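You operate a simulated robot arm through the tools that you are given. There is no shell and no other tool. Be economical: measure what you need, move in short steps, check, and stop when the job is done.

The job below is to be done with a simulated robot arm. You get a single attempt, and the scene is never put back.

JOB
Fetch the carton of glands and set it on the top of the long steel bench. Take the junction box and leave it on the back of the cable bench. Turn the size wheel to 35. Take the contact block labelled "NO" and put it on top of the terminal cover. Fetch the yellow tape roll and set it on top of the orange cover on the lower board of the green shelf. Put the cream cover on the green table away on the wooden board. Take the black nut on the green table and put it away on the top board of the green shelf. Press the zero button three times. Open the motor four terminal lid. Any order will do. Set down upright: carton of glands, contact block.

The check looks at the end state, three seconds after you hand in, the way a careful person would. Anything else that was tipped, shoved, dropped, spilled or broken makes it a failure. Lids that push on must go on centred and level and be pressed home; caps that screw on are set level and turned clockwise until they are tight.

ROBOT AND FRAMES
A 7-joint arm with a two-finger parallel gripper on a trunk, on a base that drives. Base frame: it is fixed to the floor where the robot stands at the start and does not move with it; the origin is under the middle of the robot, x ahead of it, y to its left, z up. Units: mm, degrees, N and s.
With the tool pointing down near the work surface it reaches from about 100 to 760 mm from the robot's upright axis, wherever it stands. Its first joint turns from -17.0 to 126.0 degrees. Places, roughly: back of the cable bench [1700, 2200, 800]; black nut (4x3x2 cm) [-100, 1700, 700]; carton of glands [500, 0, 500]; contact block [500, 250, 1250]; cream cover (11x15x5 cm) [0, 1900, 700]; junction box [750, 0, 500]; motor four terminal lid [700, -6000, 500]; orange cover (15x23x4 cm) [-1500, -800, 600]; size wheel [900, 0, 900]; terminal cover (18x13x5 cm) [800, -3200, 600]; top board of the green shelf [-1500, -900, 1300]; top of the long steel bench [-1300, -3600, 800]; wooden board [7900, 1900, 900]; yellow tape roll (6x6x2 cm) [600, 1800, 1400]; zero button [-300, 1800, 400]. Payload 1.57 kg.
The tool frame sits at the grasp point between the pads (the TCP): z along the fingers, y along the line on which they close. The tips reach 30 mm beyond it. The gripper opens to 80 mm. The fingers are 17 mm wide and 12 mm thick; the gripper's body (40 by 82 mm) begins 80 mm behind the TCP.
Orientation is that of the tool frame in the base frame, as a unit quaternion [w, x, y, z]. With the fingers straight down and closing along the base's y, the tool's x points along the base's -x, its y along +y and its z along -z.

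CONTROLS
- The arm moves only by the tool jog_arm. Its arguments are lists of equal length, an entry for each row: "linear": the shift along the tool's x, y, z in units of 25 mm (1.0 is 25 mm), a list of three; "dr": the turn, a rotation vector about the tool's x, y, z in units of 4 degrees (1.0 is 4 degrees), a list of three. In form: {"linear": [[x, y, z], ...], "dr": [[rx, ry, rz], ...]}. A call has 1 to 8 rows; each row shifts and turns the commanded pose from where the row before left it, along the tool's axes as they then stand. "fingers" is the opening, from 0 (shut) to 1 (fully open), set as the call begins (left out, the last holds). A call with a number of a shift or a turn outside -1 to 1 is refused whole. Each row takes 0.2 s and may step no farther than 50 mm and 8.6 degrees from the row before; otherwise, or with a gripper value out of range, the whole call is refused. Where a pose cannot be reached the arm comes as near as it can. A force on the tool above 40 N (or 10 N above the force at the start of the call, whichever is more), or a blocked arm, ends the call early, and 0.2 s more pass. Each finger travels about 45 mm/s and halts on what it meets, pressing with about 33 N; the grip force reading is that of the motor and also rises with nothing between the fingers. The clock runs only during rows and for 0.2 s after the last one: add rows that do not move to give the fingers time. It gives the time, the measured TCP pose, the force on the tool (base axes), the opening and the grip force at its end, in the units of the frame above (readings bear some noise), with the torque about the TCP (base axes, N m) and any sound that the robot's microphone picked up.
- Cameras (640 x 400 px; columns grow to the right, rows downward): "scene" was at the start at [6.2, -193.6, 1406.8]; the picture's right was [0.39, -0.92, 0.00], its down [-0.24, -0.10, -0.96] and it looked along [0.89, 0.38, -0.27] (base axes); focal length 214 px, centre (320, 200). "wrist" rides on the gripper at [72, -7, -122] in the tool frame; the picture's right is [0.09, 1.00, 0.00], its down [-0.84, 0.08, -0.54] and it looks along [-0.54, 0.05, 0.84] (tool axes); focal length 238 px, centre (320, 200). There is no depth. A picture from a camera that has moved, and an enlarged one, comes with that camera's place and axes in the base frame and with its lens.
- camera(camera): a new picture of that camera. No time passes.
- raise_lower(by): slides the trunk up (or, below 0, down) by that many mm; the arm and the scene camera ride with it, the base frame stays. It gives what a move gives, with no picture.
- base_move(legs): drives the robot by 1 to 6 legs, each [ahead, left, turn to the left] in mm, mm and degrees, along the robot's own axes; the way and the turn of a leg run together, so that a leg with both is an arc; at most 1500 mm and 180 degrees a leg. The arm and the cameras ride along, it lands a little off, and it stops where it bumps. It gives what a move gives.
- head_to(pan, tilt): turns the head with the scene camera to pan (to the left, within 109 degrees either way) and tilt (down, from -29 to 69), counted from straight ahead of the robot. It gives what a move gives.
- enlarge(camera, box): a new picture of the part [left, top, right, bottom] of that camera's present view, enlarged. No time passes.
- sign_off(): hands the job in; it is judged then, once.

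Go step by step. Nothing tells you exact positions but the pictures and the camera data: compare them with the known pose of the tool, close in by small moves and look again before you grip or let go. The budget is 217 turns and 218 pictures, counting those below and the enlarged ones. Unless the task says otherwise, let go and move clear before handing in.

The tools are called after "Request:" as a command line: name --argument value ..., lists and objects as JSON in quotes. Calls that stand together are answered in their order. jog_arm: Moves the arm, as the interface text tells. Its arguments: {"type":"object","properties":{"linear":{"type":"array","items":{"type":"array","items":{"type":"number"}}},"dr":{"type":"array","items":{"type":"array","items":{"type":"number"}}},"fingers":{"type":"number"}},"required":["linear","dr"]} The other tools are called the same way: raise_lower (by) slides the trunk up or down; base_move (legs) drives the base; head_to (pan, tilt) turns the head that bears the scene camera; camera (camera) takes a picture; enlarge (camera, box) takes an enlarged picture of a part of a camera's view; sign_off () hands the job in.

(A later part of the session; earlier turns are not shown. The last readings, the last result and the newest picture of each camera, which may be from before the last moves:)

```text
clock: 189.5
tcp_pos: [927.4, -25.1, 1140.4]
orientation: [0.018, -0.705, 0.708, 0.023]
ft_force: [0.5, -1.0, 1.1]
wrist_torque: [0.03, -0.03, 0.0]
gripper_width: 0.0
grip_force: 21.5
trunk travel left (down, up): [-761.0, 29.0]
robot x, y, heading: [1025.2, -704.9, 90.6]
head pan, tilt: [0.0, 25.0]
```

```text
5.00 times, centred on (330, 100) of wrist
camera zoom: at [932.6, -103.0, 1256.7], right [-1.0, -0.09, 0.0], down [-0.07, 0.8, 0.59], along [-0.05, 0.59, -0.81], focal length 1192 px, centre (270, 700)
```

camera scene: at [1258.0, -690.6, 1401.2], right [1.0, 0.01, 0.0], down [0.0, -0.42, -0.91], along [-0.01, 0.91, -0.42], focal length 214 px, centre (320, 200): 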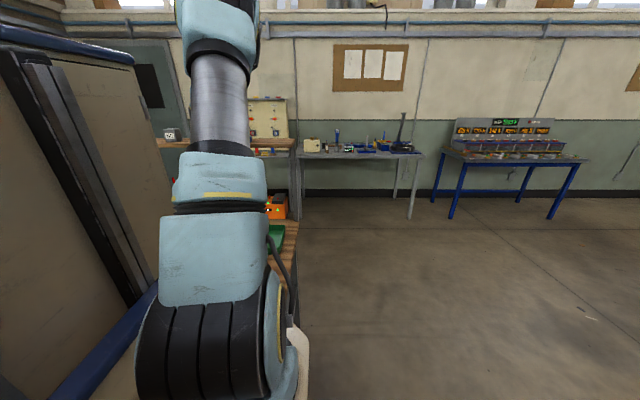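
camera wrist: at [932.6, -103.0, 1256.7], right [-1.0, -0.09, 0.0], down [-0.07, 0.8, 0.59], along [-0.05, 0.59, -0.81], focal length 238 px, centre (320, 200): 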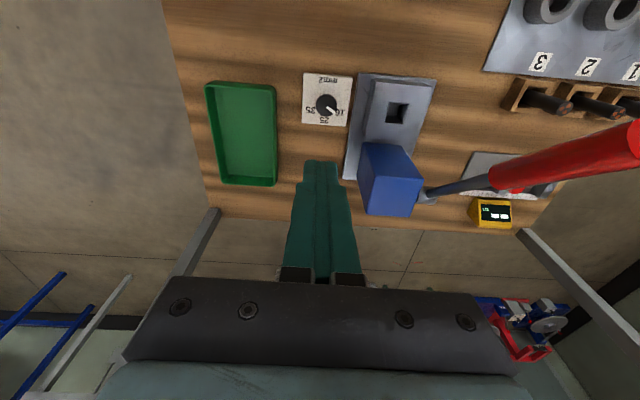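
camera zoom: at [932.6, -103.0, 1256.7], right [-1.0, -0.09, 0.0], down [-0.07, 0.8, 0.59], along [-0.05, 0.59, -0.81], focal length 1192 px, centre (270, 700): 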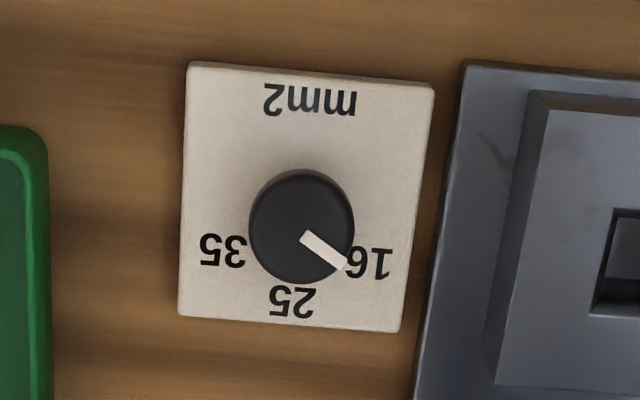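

The wheel reads 16; 35 is about 120° clockwise (from above). I level, center over the wheel (≈916,-5), descend partly and pre-rotate -60°.

Request:
jog_arm --linear '[[-0.8, 0.44, 0], [0, 0, 1], [0, 0, 1], [0, 0, 1], [0, 0, 1], [0, 0, 1], [0, 0, 0], [0, 0, 0]]' --dr '[[0.1, 0.83, -0.06], [0, 0, 0], [0, 0, 0], [0, 0, 0], [0, 0, 0], [0, 0, 0], [0, 0, -1], [0, 0, -1]]' --fingers 0.8

Request:
jog_arm --linear '[[0, 0, 0], [0, 0, 0], [0, 0, 0], [0, 0, 0], [0, 0, 0], [0, 0, 0], [0, 0, 0], [0, 0, 0]]' --dr '[[0, 0, -1], [0, 0, -1], [0, 0, -1], [0, 0, -1], [0, 0, -1], [0, 0, -1], [0, 0, -1], [0, 0, -1]]'

Request:
jog_arm --linear '[[0, 0, 0], [0, 0, 0], [0, 0, 0], [0, 0, 0], [0, 0, 0], [0, 0, 0]]' --dr '[[0, 0, -1], [0, 0, -1], [0, 0, -1], [0, 0, -1], [0, 0, -1], [0, 0, 0]]'

Request:
camera --camera "wrist"

```text
clock: 191.3
tcp_pos: [915.1, -4.2, 1016.9]
orientation: [0.0, 0.754, -0.656, -0.001]
ft_force: [0.0, 0.1, -0.3]
wrist_torque: [0.03, 0.01, -0.02]
gripper_width: 64.0
grip_force: 0.0
trunk travel left (down, up): [-761.0, 29.0]
robot x, y, heading: [1028.0, -705.5, 90.7]
head pan, tilt: [0.0, 25.0]
```

```text
clock: 193.1
tcp_pos: [915.6, -3.9, 1016.6]
orientation: [0.001, 0.906, -0.423, 0.0]
ft_force: [0.5, 0.4, -0.2]
wrist_torque: [-0.01, 0.02, 0.02]
gripper_width: 64.2
grip_force: 0.0
trunk travel left (down, up): [-761.0, 29.0]
robot x, y, heading: [1030.8, -706.7, 90.3]
head pan, tilt: [0.0, 25.0]
```

```text
clock: 194.5
tcp_pos: [915.3, -3.9, 1016.7]
orientation: [0.0, 0.966, -0.259, 0.0]
ft_force: [-1.0, 0.1, 0.5]
wrist_torque: [0.01, -0.02, 0.02]
gripper_width: 64.2
grip_force: 0.1
trunk travel left (down, up): [-761.0, 29.0]
robot x, y, heading: [1029.2, -703.3, 90.5]
head pan, tilt: [0.0, 25.0]
```

```text
153 pictures are left
camera wrist: at [980.1, -34.2, 1137.5], right [-0.42, -0.91, 0.0], down [-0.76, 0.35, 0.54], along [-0.49, 0.23, -0.84], focal length 238 px, centre (320, 200)
```

wrist: 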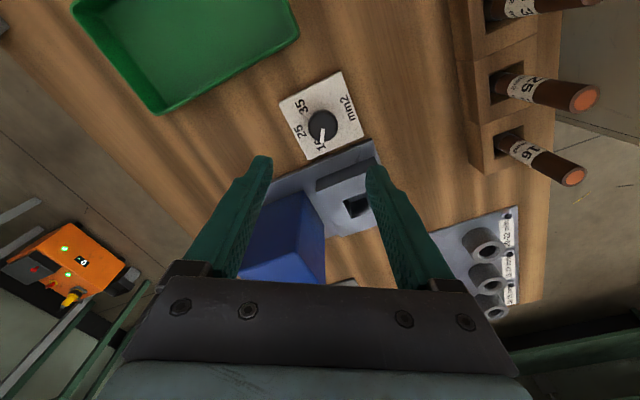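

Request:
jog_arm --linear '[[0, 0, 1], [0, 0, 1], [0, 0, 1], [0, 0, 1], [0, 0, 0.4], [0, 0, 0.2], [0, 0, 0.2], [0, 0, 0]]' --dr '[[0, 0, 0], [0, 0, 0], [0, 0, 0], [0, 0, 0], [0, 0, 0], [0, 0, 0], [0, 0, 0], [0, 0, 0]]'

Request:
camera --camera "wrist"

```text
clock: 196.3
tcp_pos: [912.7, -4.6, 896.2]
orientation: [0.0, 0.966, -0.259, 0.0]
ft_force: [0.8, -0.4, -1.0]
wrist_torque: [0.01, 0.01, 0.0]
gripper_width: 63.9
grip_force: 0.1
trunk travel left (down, up): [-761.0, 29.0]
robot x, y, heading: [1026.8, -703.3, 90.7]
head pan, tilt: [0.0, 25.0]
```

```text
152 pictures are left
camera wrist: at [979.5, -34.1, 1017.4], right [-0.42, -0.91, 0.0], down [-0.76, 0.35, 0.54], along [-0.49, 0.23, -0.84], focal length 238 px, centre (320, 200)
```

wrist: 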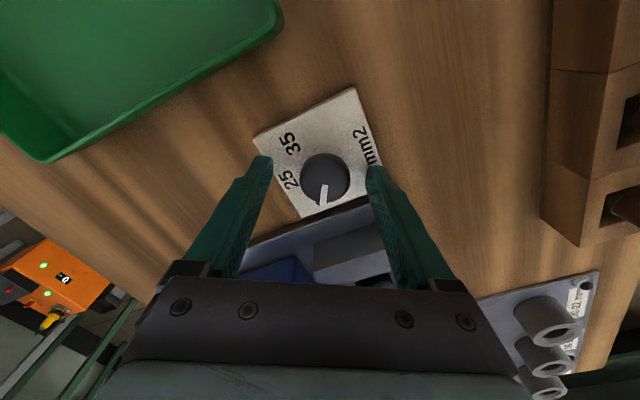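

Request:
jog_arm --linear '[[0, 0, 0.2], [0, 0, 0.2], [0, 0, 0.2], [0, 0, 0.2], [0, 0, 0.2], [0, 0, 0]]' --dr '[[0, 0, 0], [0, 0, 0], [0, 0, 0], [0, 0, 0], [0, 0, 0], [0, 0, 0]]'

```text
clock: 197.0
tcp_pos: [914.9, -3.0, 892.1]
orientation: [-0.003, 0.966, -0.259, -0.001]
ft_force: [6.8, -7.7, 21.7]
wrist_torque: [-1.06, 0.09, 0.37]
gripper_width: 66.7
grip_force: 1.0
trunk travel left (down, up): [-761.0, 29.0]
robot x, y, heading: [1027.1, -701.9, 90.4]
head pan, tilt: [0.0, 25.0]
stopped in row 3: the force on the tool passed its limit at 48 N (the readings are from after the stop); the commanded pose is now the measured one
```

Request:
jog_arm --linear '[[0, 0, -0.12], [0, 0, 0]]' --dr '[[0, 0, 0], [0, 0, 0]]'

Request:
jog_arm --linear '[[0, 0, 0], [0, 0, 0], [0, 0, 0], [0, 0, 0], [0, 0, 0]]' --dr '[[0, 0, 0], [0, 0, 0], [0, 0, 0], [0, 0, 0], [0, 0, 0]]' --fingers 0

Request:
camera --camera "wrist"

```text
clock: 197.6
tcp_pos: [913.9, -1.6, 893.7]
orientation: [-0.002, 0.966, -0.259, -0.001]
ft_force: [1.0, 0.2, -0.4]
wrist_torque: [-0.01, -0.04, -0.02]
gripper_width: 63.8
grip_force: 0.0
trunk travel left (down, up): [-761.0, 29.0]
robot x, y, heading: [1026.6, -707.0, 90.2]
head pan, tilt: [0.0, 25.0]
```

```text
clock: 198.8
tcp_pos: [911.7, -5.1, 892.9]
orientation: [-0.001, 0.966, -0.258, -0.001]
ft_force: [-18.2, -29.7, -1.3]
wrist_torque: [-0.48, 0.21, -0.06]
gripper_width: 31.6
grip_force: 40.5
trunk travel left (down, up): [-761.0, 29.0]
robot x, y, heading: [1027.2, -702.0, 90.7]
head pan, tilt: [0.0, 25.0]
```

```text
151 pictures are left
camera wrist: at [977.2, -35.8, 1013.8], right [-0.42, -0.91, 0.0], down [-0.76, 0.35, 0.54], along [-0.49, 0.23, -0.84], focal length 238 px, centre (320, 200)
```

wrist: 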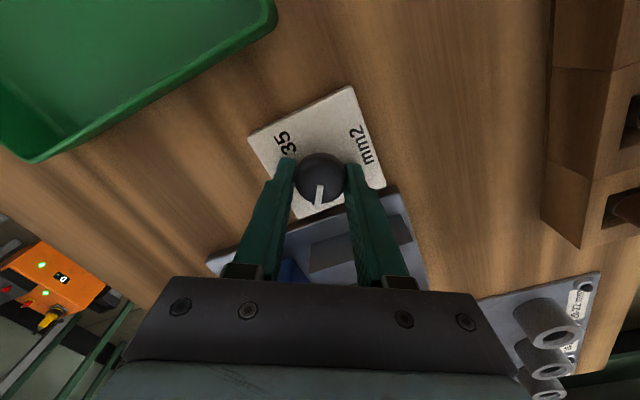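

Request:
jog_arm --linear '[[0, 0.16, 0], [0, 0, 0]]' --dr '[[0, 0, 0], [0, 0, 0]]'

Request:
jog_arm --linear '[[0, 0, 0], [0, 0, 0], [0, 0, 0], [0, 0, 0], [0, 0, 0], [0, 0, 0], [0, 0, 0], [0, 0, 0]]' --dr '[[0, 0, 1], [0, 0, 1], [0, 0, 1], [0, 0, 1], [0, 0, 1], [0, 0, 1], [0, 0, 1], [0, 0, 1]]'

Request:
camera --camera "wrist"

```text
clock: 199.4
tcp_pos: [911.0, -5.7, 892.7]
orientation: [-0.002, 0.966, -0.259, -0.002]
ft_force: [-16.4, -17.5, -10.2]
wrist_torque: [-0.09, 0.17, -0.05]
gripper_width: 31.6
grip_force: 40.3
trunk travel left (down, up): [-761.0, 29.0]
robot x, y, heading: [1030.3, -702.1, 90.6]
head pan, tilt: [0.0, 25.0]
```

```text
clock: 201.2
tcp_pos: [913.1, -4.9, 893.4]
orientation: [-0.002, 0.857, -0.515, -0.002]
ft_force: [-8.2, 0.9, -7.8]
wrist_torque: [-0.38, -0.22, -0.03]
gripper_width: 31.5
grip_force: 40.4
trunk travel left (down, up): [-761.0, 29.0]
robot x, y, heading: [1025.6, -707.8, 90.5]
head pan, tilt: [0.0, 25.0]
```

```text
150 pictures are left
camera wrist: at [952.1, -65.7, 1013.7], right [-0.84, -0.55, 0.0], down [-0.46, 0.7, 0.55], along [-0.3, 0.46, -0.84], focal length 238 px, centre (320, 200)
```

wrist: 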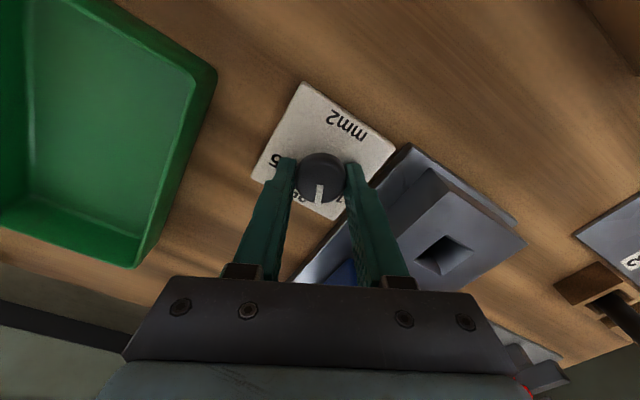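

The wheel turns with the gripper. Continue, 88° more.

Request:
jog_arm --linear '[[0, 0, 0], [0, 0, 0], [0, 0, 0], [0, 0, 0], [0, 0, 0], [0, 0, 0], [0, 0, 0], [0, 0, 0]]' --dr '[[0, 0, 1], [0, 0, 1], [0, 0, 1], [0, 0, 1], [0, 0, 1], [0, 0, 1], [0, 0, 1], [0, 0, 1]]'

Request:
jog_arm --linear '[[0, 0, 0], [0, 0, 0], [0, 0, 0], [0, 0, 0], [0, 0, 0], [0, 0, 0], [0, 0, 0], [0, 0, 0]]' --dr '[[0, 0, 1], [0, 0, 1], [0, 0, 1], [0, 0, 1], [0, 0, 1], [0, 0, 1], [0, 0, 1], [0, 0, 1]]'

Request:
jog_arm --linear '[[0, 0, 0], [0, 0, 0], [0, 0, 0], [0, 0, 0], [0, 0, 0], [0, 0, 0], [0, 0, 0]]' --dr '[[0, 0, 1], [0, 0, 1], [0, 0, 1], [0, 0, 1], [0, 0, 1], [0, 0, 1], [0, 0, 0]]'

Request:
camera --camera "wrist"

```text
clock: 203.0
tcp_pos: [915.4, -3.8, 892.4]
orientation: [0.002, -0.68, 0.733, 0.002]
ft_force: [13.1, 14.6, 2.3]
wrist_torque: [-0.1, -0.31, 0.04]
gripper_width: 31.6
grip_force: 40.4
trunk travel left (down, up): [-761.0, 29.0]
robot x, y, heading: [1028.6, -702.8, 90.3]
head pan, tilt: [0.0, 25.0]
```

```text
clock: 204.8
tcp_pos: [915.8, -6.3, 893.1]
orientation: [0.001, -0.453, 0.892, 0.001]
ft_force: [26.9, 5.2, 7.6]
wrist_torque: [0.16, -0.68, 0.02]
gripper_width: 31.3
grip_force: 40.5
trunk travel left (down, up): [-761.0, 29.0]
robot x, y, heading: [1026.1, -705.8, 90.6]
head pan, tilt: [0.0, 25.0]
```

```text
clock: 206.4
tcp_pos: [914.0, -9.1, 892.6]
orientation: [0.001, -0.258, 0.966, 0.001]
ft_force: [26.8, -18.0, 4.5]
wrist_torque: [-0.03, -0.5, 0.41]
gripper_width: 31.7
grip_force: 40.0
trunk travel left (down, up): [-761.0, 29.0]
robot x, y, heading: [1026.4, -705.5, 90.5]
head pan, tilt: [0.0, 25.0]
```

```text
149 pictures are left
camera wrist: at [854.3, -49.3, 1013.9], right [-0.58, 0.82, 0.0], down [0.69, 0.48, 0.54], along [0.44, 0.31, -0.84], focal length 238 px, centre (320, 200)
```

wrist: 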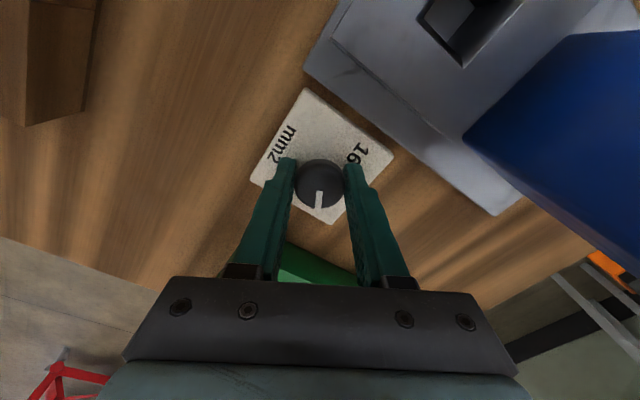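

Turned 120°. Release, lift and check the reading.

Request:
jog_arm --linear '[[0, 0, 0], [0, 0, 0], [0, 0, 0], [0, 0, -1], [0, 0, -1], [0, 0, -1], [0, 0, -1], [0, 0, 0]]' --dr '[[0, 0, 0], [0, 0, 0], [0, 0, 0], [0, 0, 0], [0, 0, 0], [0, 0, 0], [0, 0, 0], [0, 0, 0]]' --fingers 0.8

Request:
enlarge --camera "wrist" --box '[260, 60, 400, 200]'

```text
clock: 208.2
tcp_pos: [913.3, -7.1, 992.9]
orientation: [0.001, -0.259, 0.966, 0.002]
ft_force: [-0.1, -0.8, 0.3]
wrist_torque: [0.03, 0.0, -0.02]
gripper_width: 63.8
grip_force: 0.0
trunk travel left (down, up): [-761.0, 29.0]
robot x, y, heading: [1029.2, -705.4, 90.4]
head pan, tilt: [0.0, 25.0]
```

```text
2.86 times, centred on (330, 130) of wrist
camera zoom: at [854.0, -48.6, 1114.6], right [-0.58, 0.82, 0.0], down [0.69, 0.48, 0.54], along [0.44, 0.32, -0.84], focal length 681 px, centre (291, 400)
```

zoom: 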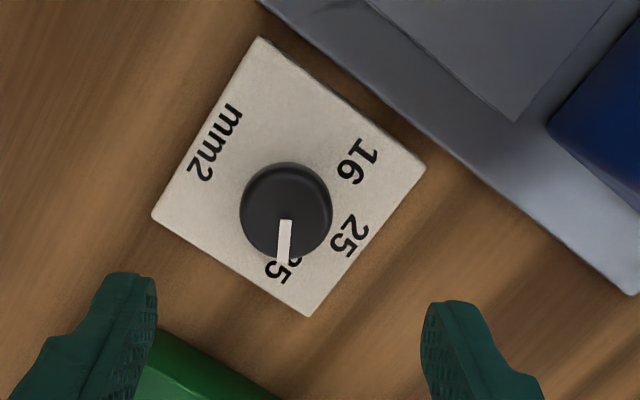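

Wheel reads 35. Now restore yaw, back off and prepare a forward-tilted tool for the carton under the bench.

Request:
jog_arm --linear '[[0, 0, -0.8], [0, 0, -0.8], [0, 0, -0.8], [0, 0, -0.8], [0, 0, 0], [0, 0, 0], [0, 0, 0], [0, 0, 0]]' --dr '[[0, 0, -1], [0, 0, -1], [0, 0, -1], [0, 0, -1], [0, 0, -1], [0, 0, -1], [0, 0, -1], [0, 0, -1]]'

Request:
base_move --legs '[[-400, 0, -0.4], [0, 360, 0]]'

Request:
jog_arm --linear '[[0, 0, 0], [0, 0, 0], [0, 0, 0], [0, 0, 0], [0, 0, 0], [0, 0, 0], [0, 0, 0], [0, 0, 0]]' --dr '[[0, 0, -1], [0, 0, -1], [0, 0, -1], [0, 0, -1], [0, 0, -1], [0, 0, -1], [0, 0, -1], [0, 0, 0]]'

Request:
raise_lower --by -400

Request:
jog_arm --linear '[[0.3, 0, 0], [0.3, 0, 0], [0.3, 0, 0], [0.3, 0, 0], [0.3, 0, 0], [0.3, 0, 0], [0.3, 0, 0], [0.3, 0, 0]]' --dr '[[0, -1, 0], [0, -1, 0], [0, -1, 0], [0, -1, 0], [0, -1, 0], [0, -1, 0], [0, -1, 0], [0, -1, 0]]'

Request:
camera --camera "wrist"

```text
clock: 210.0
tcp_pos: [912.9, -6.7, 1072.8]
orientation: [0.001, -0.515, 0.857, 0.002]
ft_force: [0.5, 0.6, -0.8]
wrist_torque: [-0.02, -0.02, 0.02]
gripper_width: 63.9
grip_force: 0.1
trunk travel left (down, up): [-761.0, 29.0]
robot x, y, heading: [1027.3, -704.0, 90.6]
head pan, tilt: [0.0, 25.0]
```

```text
clock: 214.4
tcp_pos: [559.3, -402.9, 1072.5]
orientation: [0.0, -0.51, 0.86, 0.002]
ft_force: [-0.6, 0.1, 0.9]
wrist_torque: [-0.02, 0.02, 0.03]
gripper_width: 63.9
grip_force: 0.1
trunk travel left (down, up): [-761.0, 29.0]
robot x, y, heading: [664.4, -1102.0, 89.8]
head pan, tilt: [0.0, 25.0]
```

```text
clock: 216.2
tcp_pos: [558.5, -402.9, 1073.3]
orientation: [0.002, -0.704, 0.71, 0.001]
ft_force: [0.1, 0.1, -0.1]
wrist_torque: [0.01, 0.0, -0.01]
gripper_width: 64.0
grip_force: 0.0
trunk travel left (down, up): [-761.0, 29.0]
robot x, y, heading: [667.9, -1100.9, 89.8]
head pan, tilt: [0.0, 25.0]
```

```text
clock: 220.0
tcp_pos: [558.8, -402.2, 673.7]
orientation: [0.002, -0.703, 0.711, 0.002]
ft_force: [-1.1, -0.2, -0.2]
wrist_torque: [0.04, -0.01, 0.01]
gripper_width: 63.7
grip_force: 0.0
trunk travel left (down, up): [-361.0, 429.0]
robot x, y, heading: [667.3, -1098.5, 89.7]
head pan, tilt: [0.0, 25.0]
```

```text
clock: 221.8
tcp_pos: [558.0, -460.6, 658.7]
orientation: [0.197, -0.676, 0.682, 0.197]
ft_force: [-0.8, 1.2, 0.0]
wrist_torque: [-0.01, 0.01, -0.03]
gripper_width: 64.0
grip_force: 0.1
trunk travel left (down, up): [-361.0, 429.0]
robot x, y, heading: [669.9, -1099.7, 90.2]
head pan, tilt: [0.0, 25.0]
```

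```text
147 pictures are left
camera wrist: at [563.0, -586.0, 722.0], right [-1.0, -0.07, -0.05], down [-0.07, 0.42, 0.91], along [-0.04, 0.91, -0.42], focal length 238 px, centre (320, 200)
```

wrist: 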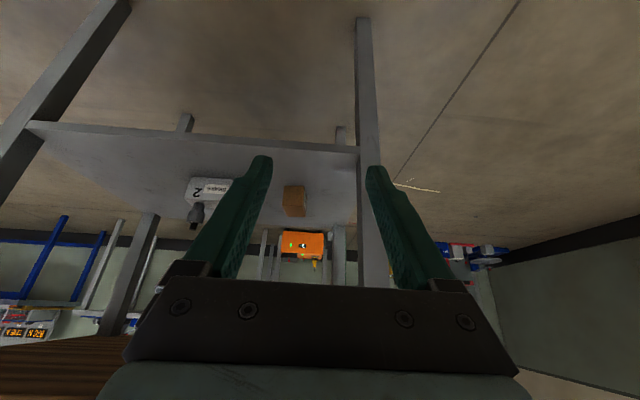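

Request:
jog_arm --linear '[[0, -0.5, 0], [0, -0.5, 0], [0, -0.6, 0], [0, 0, 0], [0, 0, 0], [0, 0, 0], [0, 0, 0], [0, 0, 0]]' --dr '[[0, -1, 0], [0, -1, 0], [0, -1, 0], [0, -1, 0], [0, -1, 0], [0, -1, 0], [0, -1, 0], [0, 0, 0]]' --fingers 1

Request:
raise_lower --by -145

Request:
camera --camera "wrist"

Request:
camera --camera "scene"

```text
clock: 223.6
tcp_pos: [597.5, -460.5, 658.7]
orientation: [0.357, -0.608, 0.615, 0.354]
ft_force: [-0.3, 0.4, 0.7]
wrist_torque: [0.01, 0.0, 0.02]
gripper_width: 80.0
grip_force: 0.0
trunk travel left (down, up): [-361.0, 429.0]
robot x, y, heading: [666.8, -1103.4, 89.7]
head pan, tilt: [0.0, 25.0]
```

```text
clock: 225.3
tcp_pos: [598.2, -460.9, 513.8]
orientation: [0.357, -0.608, 0.614, 0.354]
ft_force: [0.4, -0.4, -0.5]
wrist_torque: [-0.02, 0.0, 0.02]
gripper_width: 80.0
grip_force: 0.0
trunk travel left (down, up): [-216.0, 574.0]
robot x, y, heading: [666.0, -1100.9, 89.9]
head pan, tilt: [0.0, 25.0]
```

```text
146 pictures are left
camera wrist: at [602.8, -602.0, 510.7], right [-1.0, -0.04, -0.08], down [-0.08, -0.05, 1.0], along [-0.04, 1.0, 0.05], focal length 238 px, centre (320, 200)
```

wrist: 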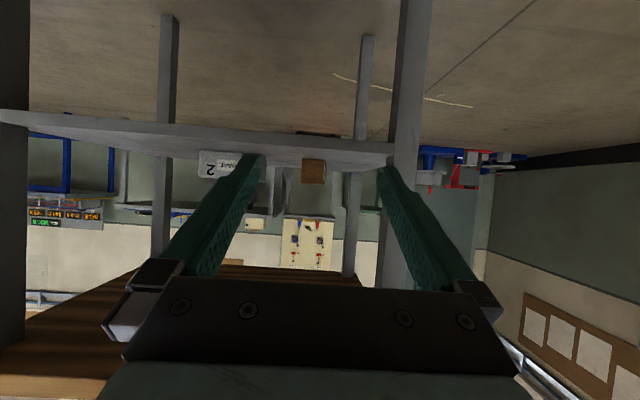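

```text
145 pictures are left
camera scene: at [897.6, -1089.9, 856.2], right [1.0, 0.0, 0.0], down [0.0, -0.42, -0.91], along [0.0, 0.91, -0.42], focal length 214 px, centre (320, 200)
```

scene: 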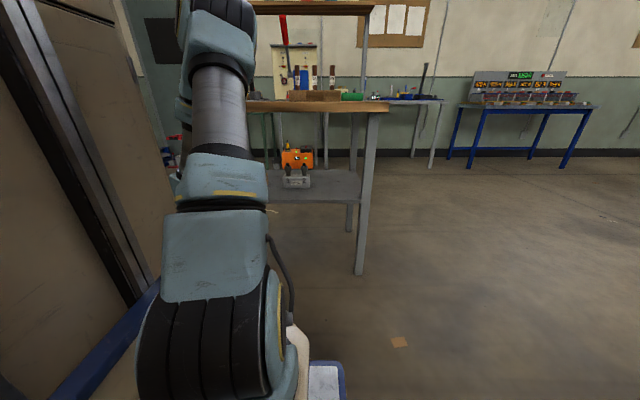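

Carton: about x=602, y −59..12, z 448..501. I lower to grip height and drive in with the tilted gripper.

Request:
jog_arm --linear '[[0.7, -0.16, 0.4], [0.35, 0, 0.2], [0, 0, 0]]' --dr '[[0, 0, 0], [0, 0, 0], [0, 0, 0]]'

Request:
base_move --legs '[[320, 0, 0]]'

Request:
camera --camera "wrist"

```text
clock: 226.1
tcp_pos: [601.8, -460.2, 483.0]
orientation: [0.356, -0.609, 0.615, 0.354]
ft_force: [0.5, -0.9, -0.6]
wrist_torque: [0.0, 0.0, -0.01]
gripper_width: 80.1
grip_force: 0.0
trunk travel left (down, up): [-216.0, 574.0]
robot x, y, heading: [666.8, -1103.2, 90.1]
head pan, tilt: [0.0, 25.0]
```

```text
clock: 228.3
tcp_pos: [604.6, -137.4, 482.0]
orientation: [0.357, -0.608, 0.616, 0.353]
ft_force: [0.6, 0.5, 0.5]
wrist_torque: [0.05, -0.01, 0.0]
gripper_width: 80.2
grip_force: 0.1
trunk travel left (down, up): [-216.0, 574.0]
robot x, y, heading: [665.0, -776.3, 89.7]
head pan, tilt: [0.0, 25.0]
```

```text
144 pictures are left
camera wrist: at [608.4, -278.8, 479.8], right [-1.0, -0.03, -0.08], down [-0.08, -0.05, 1.0], along [-0.04, 1.0, 0.05], focal length 238 px, centre (320, 200)
```

wrist: 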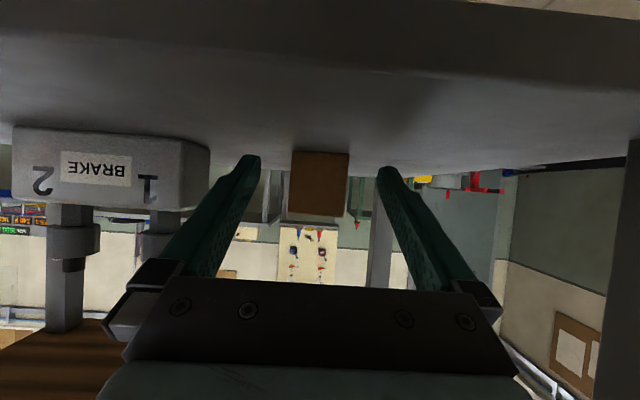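

Request:
jog_arm --linear '[[0, 0.12, 0], [0, 0, 0], [0, 0, 0], [0, 0, 0]]' --dr '[[0, 1, 0], [0, 1, 0], [0, 1, 0], [0, 0, 0]]'

Request:
base_move --legs '[[65, 0, 0]]'

Request:
camera --camera "wrist"

```text
clock: 229.3
tcp_pos: [600.2, -137.1, 481.8]
orientation: [0.29, -0.641, 0.65, 0.287]
ft_force: [-0.3, 0.7, 0.2]
wrist_torque: [-0.01, 0.01, -0.02]
gripper_width: 80.2
grip_force: 0.0
trunk travel left (down, up): [-216.0, 574.0]
robot x, y, heading: [667.0, -776.9, 89.7]
head pan, tilt: [0.0, 25.0]
```

```text
clock: 230.1
tcp_pos: [602.9, -133.8, 480.9]
orientation: [-0.286, 0.65, -0.645, -0.282]
ft_force: [0.0, 0.0, -0.2]
wrist_torque: [0.0, -0.01, 0.01]
gripper_width: 79.7
grip_force: 0.1
trunk travel left (down, up): [-216.0, 574.0]
robot x, y, heading: [668.6, -762.1, 89.9]
head pan, tilt: [0.0, 25.0]
stopped in leg 1: the robot was blocked; the commanded pose is now the measured one
```

```text
143 pictures are left
camera wrist: at [609.0, -272.6, 509.0], right [-0.99, -0.07, -0.08], down [-0.09, 0.17, 0.98], along [-0.05, 0.98, -0.17], focal length 238 px, centre (320, 200)
```

wrist: 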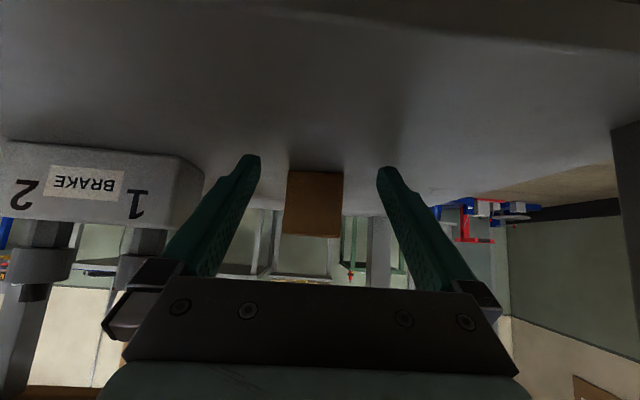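

The arm met the bench edge. Back off slightly and look.

Request:
base_move --legs '[[-40, 0, 0]]'

Request:
head_to --pan 20 --tilt 20

Request:
camera --camera "scene"

```text
clock: 231.0
tcp_pos: [600.8, -171.8, 478.2]
orientation: [-0.287, 0.65, -0.646, -0.281]
ft_force: [-0.5, -0.4, 0.1]
wrist_torque: [0.01, 0.03, 0.0]
gripper_width: 79.9
grip_force: 0.1
trunk travel left (down, up): [-216.0, 574.0]
robot x, y, heading: [670.6, -802.1, 89.9]
head pan, tilt: [0.0, 25.0]
```

```text
clock: 231.8
tcp_pos: [601.3, -172.1, 479.1]
orientation: [-0.286, 0.651, -0.644, -0.282]
ft_force: [-0.9, 0.0, -1.0]
wrist_torque: [0.04, -0.04, -0.01]
gripper_width: 80.0
grip_force: 0.0
trunk travel left (down, up): [-216.0, 574.0]
robot x, y, heading: [667.0, -803.3, 89.8]
head pan, tilt: [20.0, 20.0]
```

```text
142 pictures are left
camera scene: at [866.8, -795.2, 864.2], right [0.94, 0.34, 0.0], down [0.12, -0.32, -0.94], along [-0.32, 0.88, -0.34], focal length 214 px, centre (320, 200)
```

scene: 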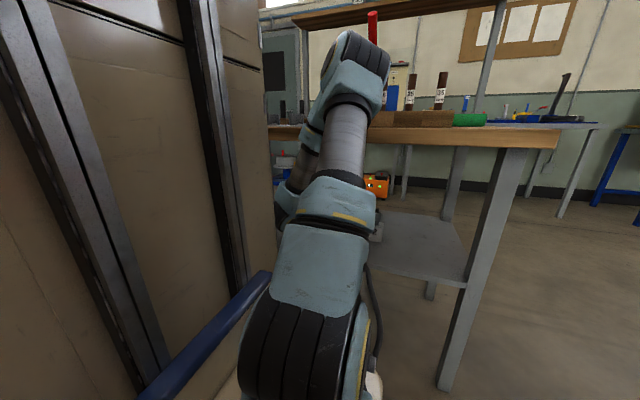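

Elbow is the obstacle; extending the arm lowers the elbow, so I reach forward with the arm instead of driving.

Request:
jog_arm --linear '[[-0.669, 0, 0.743], [-0.669, 0, 0.743], [-0.669, 0, 0.743], [0, 0, 0]]' --dr '[[0, 0, 0], [0, 0, 0], [0, 0, 0], [0, 0, 0]]'

Request:
camera --camera "wrist"

Request:
camera --camera "scene"

```text
clock: 232.8
tcp_pos: [592.6, -107.6, 481.8]
orientation: [-0.286, 0.654, -0.64, -0.284]
ft_force: [0.3, -0.4, -0.1]
wrist_torque: [-0.06, -0.02, -0.01]
gripper_width: 80.3
grip_force: 0.1
trunk travel left (down, up): [-216.0, 574.0]
robot x, y, heading: [668.2, -805.5, 90.2]
head pan, tilt: [20.0, 20.0]
```

```text
141 pictures are left
camera wrist: at [602.2, -244.1, 510.4], right [-0.99, -0.08, -0.08], down [-0.09, 0.16, 0.98], along [-0.07, 0.98, -0.17], focal length 238 px, centre (320, 200)
```

wrist: 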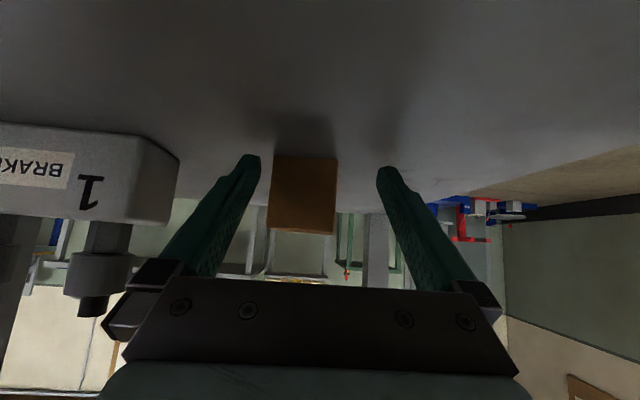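

```text
140 pictures are left
camera scene: at [865.0, -802.2, 864.1], right [0.94, 0.34, 0.0], down [0.12, -0.32, -0.94], along [-0.32, 0.89, -0.34], focal length 214 px, centre (320, 200)
```

scene: 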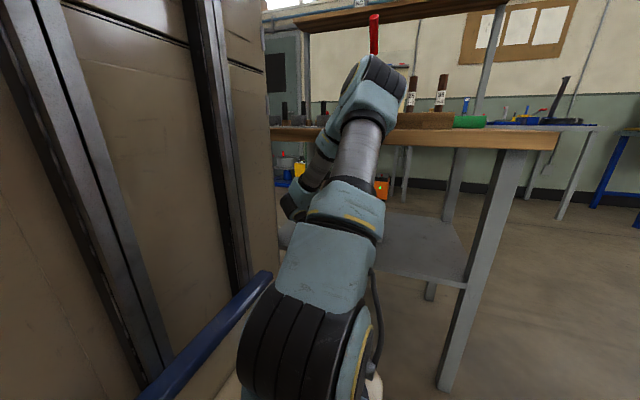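

Request:
base_move --legs '[[-250, 0, 0]]'

Request:
jog_arm --linear '[[-0.743, -0.2, -0.669], [-0.743, -0.16, -0.669], [-0.743, 0, -0.669], [-0.743, 0, -0.669], [-0.743, 0, -0.669], [-0.743, 0, -0.669], [-0.743, 0, -0.669], [-0.743, 0, -0.669]]' --dr '[[0, 0, 0], [0, 0, 0], [0, 0, 0], [0, 0, 0], [0, 0, 0], [0, 0, 0], [0, 0, 0], [0, 0, 0]]'

Request:
raise_lower --by -200

Request:
camera --camera "scene"

```text
clock: 234.6
tcp_pos: [598.3, -345.6, 477.1]
orientation: [-0.286, 0.651, -0.644, -0.283]
ft_force: [-0.3, 0.3, 0.3]
wrist_torque: [-0.03, 0.03, -0.02]
gripper_width: 80.1
grip_force: 0.1
trunk travel left (down, up): [-216.0, 574.0]
robot x, y, heading: [668.4, -1050.1, 89.9]
head pan, tilt: [20.0, 20.0]
```

```text
clock: 236.4
tcp_pos: [607.2, -341.1, 678.5]
orientation: [-0.286, 0.651, -0.645, -0.282]
ft_force: [0.3, -0.1, 0.1]
wrist_torque: [-0.04, 0.02, -0.01]
gripper_width: 79.9
grip_force: 0.0
trunk travel left (down, up): [-216.0, 574.0]
robot x, y, heading: [668.9, -1053.0, 89.6]
head pan, tilt: [20.0, 20.0]
```

```text
clock: 238.6
tcp_pos: [606.7, -342.6, 476.4]
orientation: [-0.286, 0.651, -0.644, -0.283]
ft_force: [0.6, 0.8, -0.2]
wrist_torque: [0.0, 0.0, -0.02]
gripper_width: 80.0
grip_force: 0.1
trunk travel left (down, up): [-16.0, 774.0]
robot x, y, heading: [669.5, -1052.4, 90.0]
head pan, tilt: [20.0, 20.0]
```

```text
139 pictures are left
camera scene: at [866.0, -1044.7, 664.3], right [0.94, 0.34, 0.0], down [0.12, -0.32, -0.94], along [-0.32, 0.88, -0.34], focal length 214 px, centre (320, 200)
```

scene: 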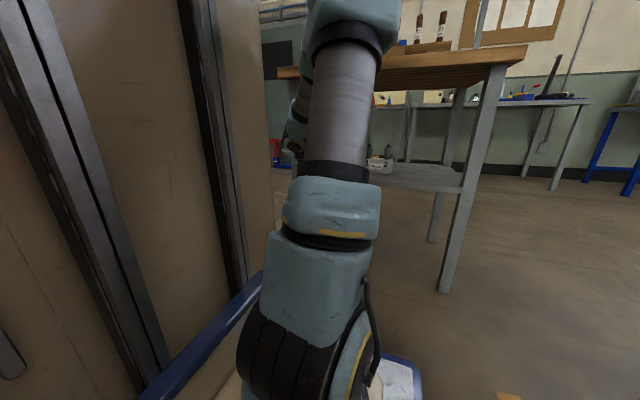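

Request:
jog_arm --linear '[[-0.2, 0.18, -0.18], [0, 0, 0]]' --dr '[[0, 0, 0], [0, 0, 0]]'

Request:
base_move --legs '[[215, 0, 0]]'

Request:
camera --camera "wrist"

Request:
camera --camera "scene"

```text
clock: 239.2
tcp_pos: [602.6, -342.4, 483.7]
orientation: [-0.286, 0.651, -0.645, -0.282]
ft_force: [0.1, -0.2, 0.4]
wrist_torque: [-0.01, 0.0, -0.04]
gripper_width: 80.0
grip_force: 0.1
trunk travel left (down, up): [-16.0, 774.0]
robot x, y, heading: [668.7, -1054.1, 90.1]
head pan, tilt: [20.0, 20.0]
```

```text
clock: 240.8
tcp_pos: [604.3, -126.0, 485.1]
orientation: [-0.286, 0.65, -0.645, -0.282]
ft_force: [0.1, 0.0, -0.4]
wrist_torque: [-0.02, 0.0, -0.01]
gripper_width: 80.1
grip_force: 0.1
trunk travel left (down, up): [-16.0, 774.0]
robot x, y, heading: [668.6, -837.0, 89.6]
head pan, tilt: [20.0, 20.0]
```

```text
138 pictures are left
camera wrist: at [611.3, -264.6, 513.0], right [-0.99, -0.07, -0.08], down [-0.09, 0.17, 0.98], along [-0.05, 0.98, -0.17], focal length 238 px, centre (320, 200)
```

wrist: 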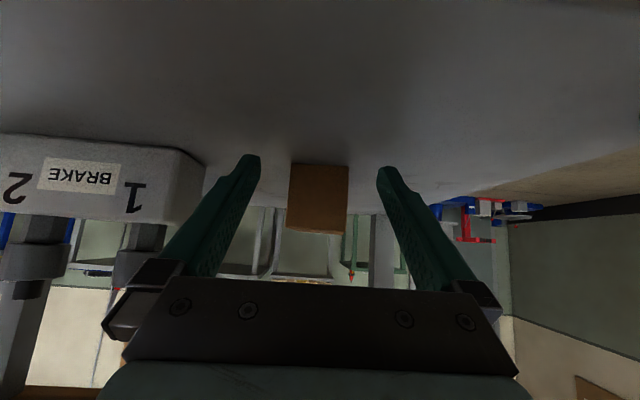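

```text
137 pictures are left
camera scene: at [866.7, -829.0, 664.2], right [0.94, 0.34, 0.0], down [0.12, -0.32, -0.94], along [-0.32, 0.88, -0.34], focal length 214 px, centre (320, 200)
```

scene: 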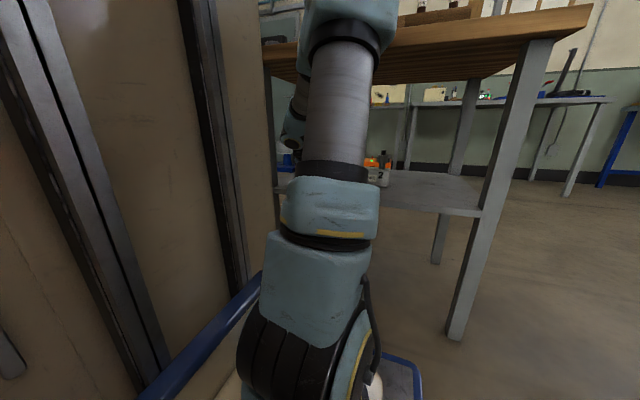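

Request:
base_move --legs '[[75, 0, 0]]'

Request:
camera --camera "wrist"

```text
clock: 241.9
tcp_pos: [605.8, -50.6, 483.4]
orientation: [-0.287, 0.65, -0.645, -0.283]
ft_force: [0.4, 0.7, 0.0]
wrist_torque: [0.04, 0.06, -0.02]
gripper_width: 79.9
grip_force: 0.1
trunk travel left (down, up): [-16.0, 774.0]
robot x, y, heading: [670.4, -757.9, 89.8]
head pan, tilt: [20.0, 20.0]
```

```text
136 pictures are left
camera wrist: at [611.9, -189.0, 513.0], right [-0.99, -0.06, -0.08], down [-0.09, 0.17, 0.98], along [-0.05, 0.98, -0.17], focal length 238 px, centre (320, 200)
```

wrist: 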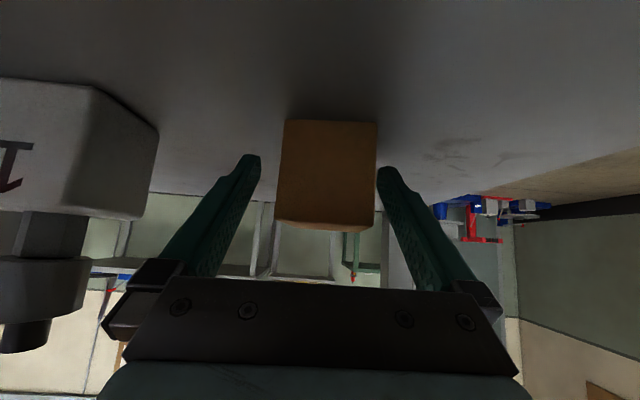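

Request:
jog_arm --linear '[[0, 0.18, 0], [-0.5, 0, 0.55], [0, 0, 0]]' --dr '[[0, 0, 0], [0, 0, 0], [0, 0, 0]]'

Request:
jog_arm --linear '[[0, 0, 0], [0, 0, 0], [0, 0, 0], [0, 0, 0]]' --dr '[[0, 0, 0], [0, 0, 0], [0, 0, 0], [0, 0, 0]]' --fingers 0.3

Request:
camera --camera "wrist"

```text
clock: 242.7
tcp_pos: [600.3, -31.9, 483.4]
orientation: [-0.286, 0.65, -0.645, -0.282]
ft_force: [-0.2, 0.0, -0.2]
wrist_torque: [0.02, 0.03, 0.0]
gripper_width: 80.1
grip_force: 0.1
trunk travel left (down, up): [-16.0, 774.0]
robot x, y, heading: [670.6, -760.1, 89.9]
head pan, tilt: [20.0, 20.0]
```

```text
clock: 243.7
tcp_pos: [601.4, -32.0, 486.4]
orientation: [-0.286, 0.65, -0.645, -0.283]
ft_force: [-0.9, 1.0, 1.8]
wrist_torque: [0.07, 0.13, -0.04]
gripper_width: 49.9
grip_force: 32.4
trunk travel left (down, up): [-16.0, 774.0]
robot x, y, heading: [669.3, -761.2, 89.8]
head pan, tilt: [20.0, 20.0]
```

```text
135 pictures are left
camera wrist: at [607.5, -169.8, 513.1], right [-0.99, -0.06, -0.08], down [-0.09, 0.17, 0.98], along [-0.05, 0.98, -0.17], focal length 238 px, centre (320, 200)
```

wrist: 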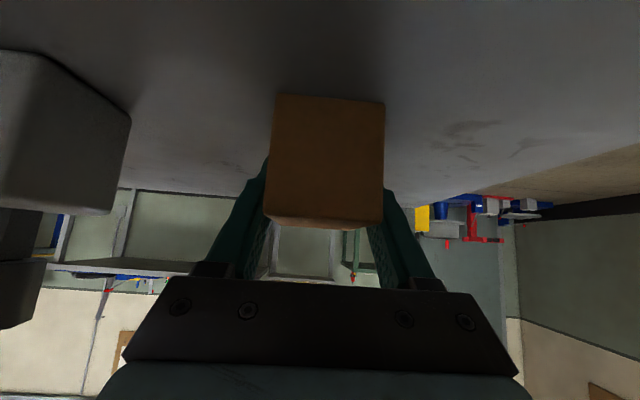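

Carton gripped. Lift slightly with the trunk and back straight out.

Request:
raise_lower --by 30

Request:
base_move --legs '[[-400, 0, 0]]'

Request:
camera --camera "wrist"

```text
clock: 244.4
tcp_pos: [600.9, -31.6, 512.4]
orientation: [-0.287, 0.65, -0.645, -0.281]
ft_force: [0.1, -0.2, -1.2]
wrist_torque: [0.0, -0.01, 0.01]
gripper_width: 49.7
grip_force: 32.8
trunk travel left (down, up): [-46.0, 744.0]
robot x, y, heading: [669.2, -762.3, 89.8]
head pan, tilt: [20.0, 20.0]
```

```text
clock: 246.9
tcp_pos: [598.1, -432.7, 514.6]
orientation: [-0.287, 0.649, -0.646, -0.282]
ft_force: [-0.2, 0.6, -2.0]
wrist_torque: [-0.01, 0.05, -0.02]
gripper_width: 49.8
grip_force: 32.6
trunk travel left (down, up): [-46.0, 744.0]
robot x, y, heading: [666.9, -1159.8, 89.6]
head pan, tilt: [20.0, 20.0]
```

```text
134 pictures are left
camera wrist: at [605.4, -571.1, 542.9], right [-0.99, -0.06, -0.08], down [-0.09, 0.17, 0.98], along [-0.05, 0.98, -0.17], focal length 238 px, centre (320, 200)
```

wrist: 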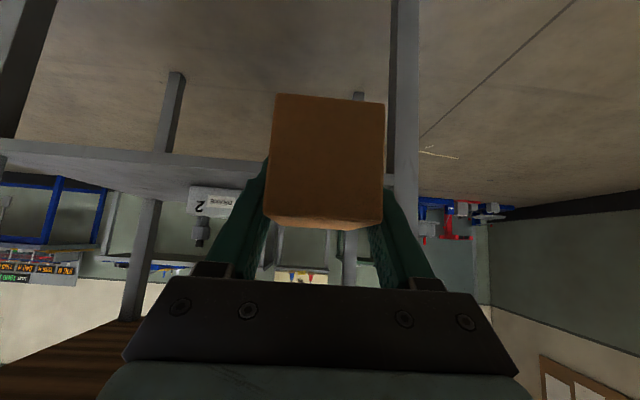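

Carton held upright. Raise, turn to face the long steel bench (-x) and drive there.

Request:
raise_lower --by 400

Request:
raise_lower --by 250

Request:
base_move --legs '[[0, 0, 90], [800, 0, 0], [0, 1300, 0], [0, 1140, 0]]'

Request:
head_to --pan 0 --tilt 25

Request:
camera --camera "scene"

Request:
camera --camera "wrist"

```text
clock: 250.8
tcp_pos: [598.7, -433.5, 914.2]
orientation: [-0.287, 0.649, -0.645, -0.282]
ft_force: [-0.1, -0.4, -1.2]
wrist_torque: [0.0, 0.01, 0.01]
gripper_width: 50.0
grip_force: 33.0
trunk travel left (down, up): [-446.0, 344.0]
robot x, y, heading: [669.0, -1163.3, 89.6]
head pan, tilt: [20.0, 20.0]
```

```text
clock: 253.3
tcp_pos: [599.9, -433.0, 1165.2]
orientation: [-0.286, 0.65, -0.645, -0.282]
ft_force: [-0.2, 0.3, -1.6]
wrist_torque: [0.0, 0.0, 0.01]
gripper_width: 50.0
grip_force: 32.8
trunk travel left (down, up): [-696.0, 94.0]
robot x, y, heading: [668.5, -1160.5, 89.6]
head pan, tilt: [20.0, 20.0]
```

```text
clock: 273.0
tcp_pos: [-848.3, -3671.6, 1164.7]
orientation: [-0.001, 0.916, 0.009, -0.402]
ft_force: [-0.5, 0.5, -0.8]
wrist_torque: [-0.01, -0.01, -0.01]
gripper_width: 49.9
grip_force: 33.0
trunk travel left (down, up): [-696.0, 94.0]
robot x, y, heading: [-122.0, -3594.5, -179.8]
head pan, tilt: [20.0, 20.0]
```

```text
clock: 273.8
tcp_pos: [-849.6, -3672.8, 1164.0]
orientation: [-0.001, 0.916, 0.009, -0.402]
ft_force: [0.2, 0.1, -0.9]
wrist_torque: [0.03, -0.01, 0.02]
gripper_width: 49.6
grip_force: 33.1
trunk travel left (down, up): [-696.0, 94.0]
robot x, y, heading: [-122.6, -3596.0, -179.6]
head pan, tilt: [0.0, 25.0]
```

```text
133 pictures are left
camera scene: at [-135.6, -3365.4, 1336.2], right [-0.01, 1.0, 0.0], down [0.42, 0.0, -0.91], along [-0.91, -0.01, -0.42], focal length 214 px, centre (320, 200)
```

scene: 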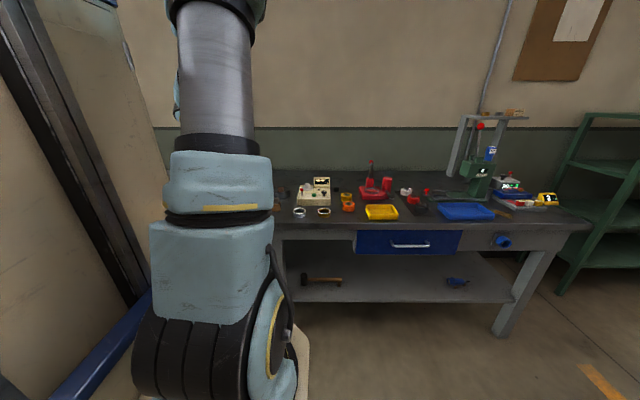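

```text
132 pictures are left
camera wrist: at [-711.2, -3663.5, 1192.9], right [0.08, -0.99, -0.08], down [-0.17, -0.09, 0.98], along [-0.98, -0.06, -0.17], focal length 238 px, centre (320, 200)
```

wrist: 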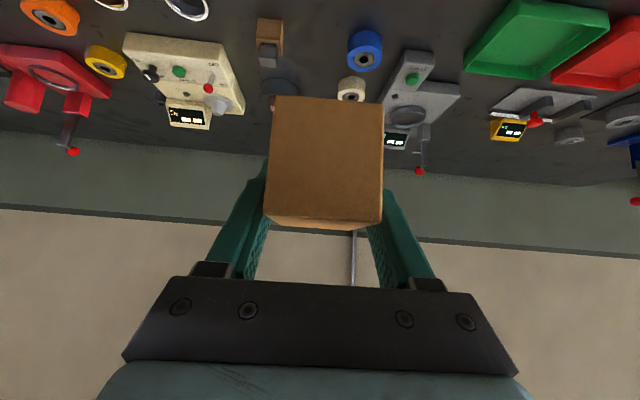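

Request:
enlarge --camera "scene" --box '[265, 150, 605, 260]'

Request:
head_to --pan 0 --tilt 50

Request:
base_move --legs '[[-150, 0, 0]]'

Request:
camera --camera "wrist"

```text
1.88 times, centred on (435, 205) of scene
camera zoom: at [-135.6, -3365.4, 1336.2], right [-0.01, 1.0, 0.0], down [0.42, 0.0, -0.91], along [-0.91, -0.01, -0.42], focal length 404 px, centre (104, 191)
```

zoom: 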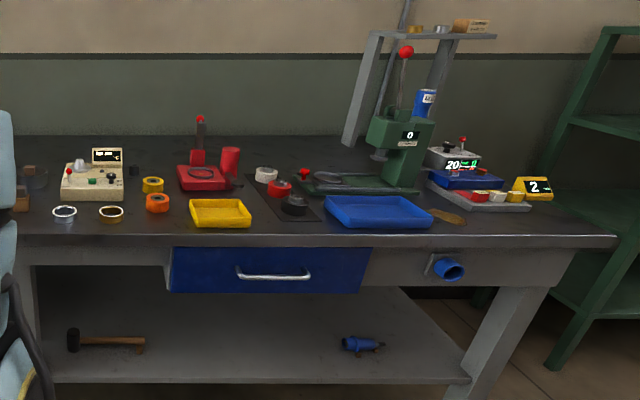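

```text
clock: 274.7
tcp_pos: [-849.0, -3673.0, 1164.9]
orientation: [-0.001, 0.916, 0.009, -0.402]
ft_force: [0.3, 0.4, -1.2]
wrist_torque: [-0.04, 0.0, 0.01]
gripper_width: 49.9
grip_force: 33.1
trunk travel left (down, up): [-696.0, 94.0]
robot x, y, heading: [-121.6, -3596.7, -179.7]
head pan, tilt: [0.0, 50.0]
```

```text
clock: 276.1
tcp_pos: [-698.0, -3670.5, 1163.1]
orientation: [-0.001, 0.915, 0.009, -0.402]
ft_force: [-0.8, 0.5, -1.9]
wrist_torque: [-0.03, 0.0, -0.02]
gripper_width: 49.7
grip_force: 32.9
trunk travel left (down, up): [-696.0, 94.0]
robot x, y, heading: [30.7, -3593.5, -179.6]
head pan, tilt: [0.0, 50.0]
```

```text
130 pictures are left
camera wrist: at [-559.6, -3661.9, 1192.8], right [0.08, -0.99, -0.08], down [-0.17, -0.09, 0.98], along [-0.98, -0.06, -0.17], focal length 238 px, centre (320, 200)
```

wrist: 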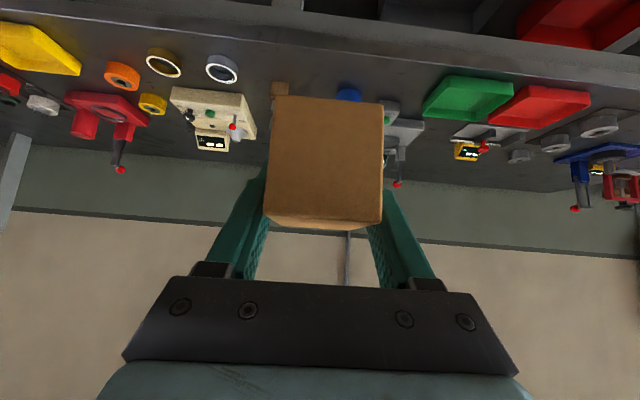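

Free spot at the bench front around (-1045,-3680). Drive over it and check.

Request:
base_move --legs '[[347, 8, 0]]'

Request:
raise_lower --by -230

Request:
camera --camera "wrist"

Request:
head_to --pan 10 --tilt 25

Request:
camera --camera "scene"

```text
clock: 278.3
tcp_pos: [-1045.7, -3683.7, 1164.1]
orientation: [-0.001, 0.916, 0.009, -0.402]
ft_force: [0.7, -0.2, -1.4]
wrist_torque: [-0.01, 0.04, 0.0]
gripper_width: 50.1
grip_force: 32.7
trunk travel left (down, up): [-696.0, 94.0]
robot x, y, heading: [-319.2, -3606.1, -179.5]
head pan, tilt: [0.0, 50.0]
```

```text
clock: 280.8
tcp_pos: [-1046.6, -3682.7, 933.1]
orientation: [-0.001, 0.916, 0.009, -0.402]
ft_force: [-0.4, 0.4, -1.8]
wrist_torque: [-0.01, -0.02, 0.01]
gripper_width: 49.7
grip_force: 32.4
trunk travel left (down, up): [-466.0, 324.0]
robot x, y, heading: [-320.8, -3604.0, -179.6]
head pan, tilt: [0.0, 50.0]
```

```text
129 pictures are left
camera wrist: at [-908.0, -3674.4, 962.9], right [0.08, -0.99, -0.08], down [-0.17, -0.09, 0.98], along [-0.98, -0.07, -0.17], focal length 238 px, centre (320, 200)
```

wrist: 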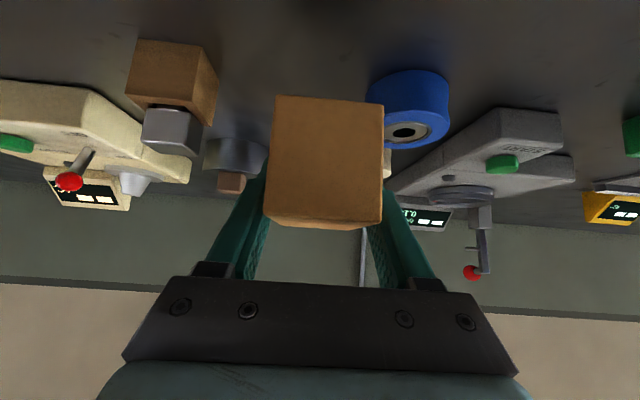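

```text
clock: 281.6
tcp_pos: [-1045.8, -3683.3, 934.1]
orientation: [0.0, 0.916, 0.009, -0.402]
ft_force: [-0.1, -0.2, -2.1]
wrist_torque: [0.01, 0.01, 0.0]
gripper_width: 49.8
grip_force: 33.2
trunk travel left (down, up): [-466.0, 324.0]
robot x, y, heading: [-318.0, -3608.0, -179.4]
head pan, tilt: [10.0, 25.0]
```

```text
128 pictures are left
camera scene: at [-331.3, -3391.0, 1106.1], right [-0.18, 0.98, 0.0], down [0.42, 0.08, -0.91], along [-0.89, -0.17, -0.42], focal length 214 px, centre (320, 200)
```

scene: 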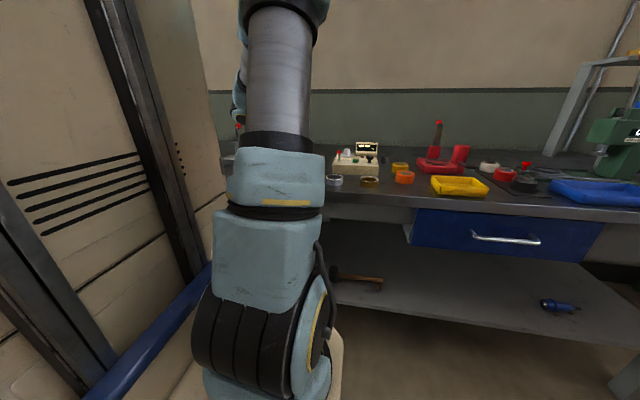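

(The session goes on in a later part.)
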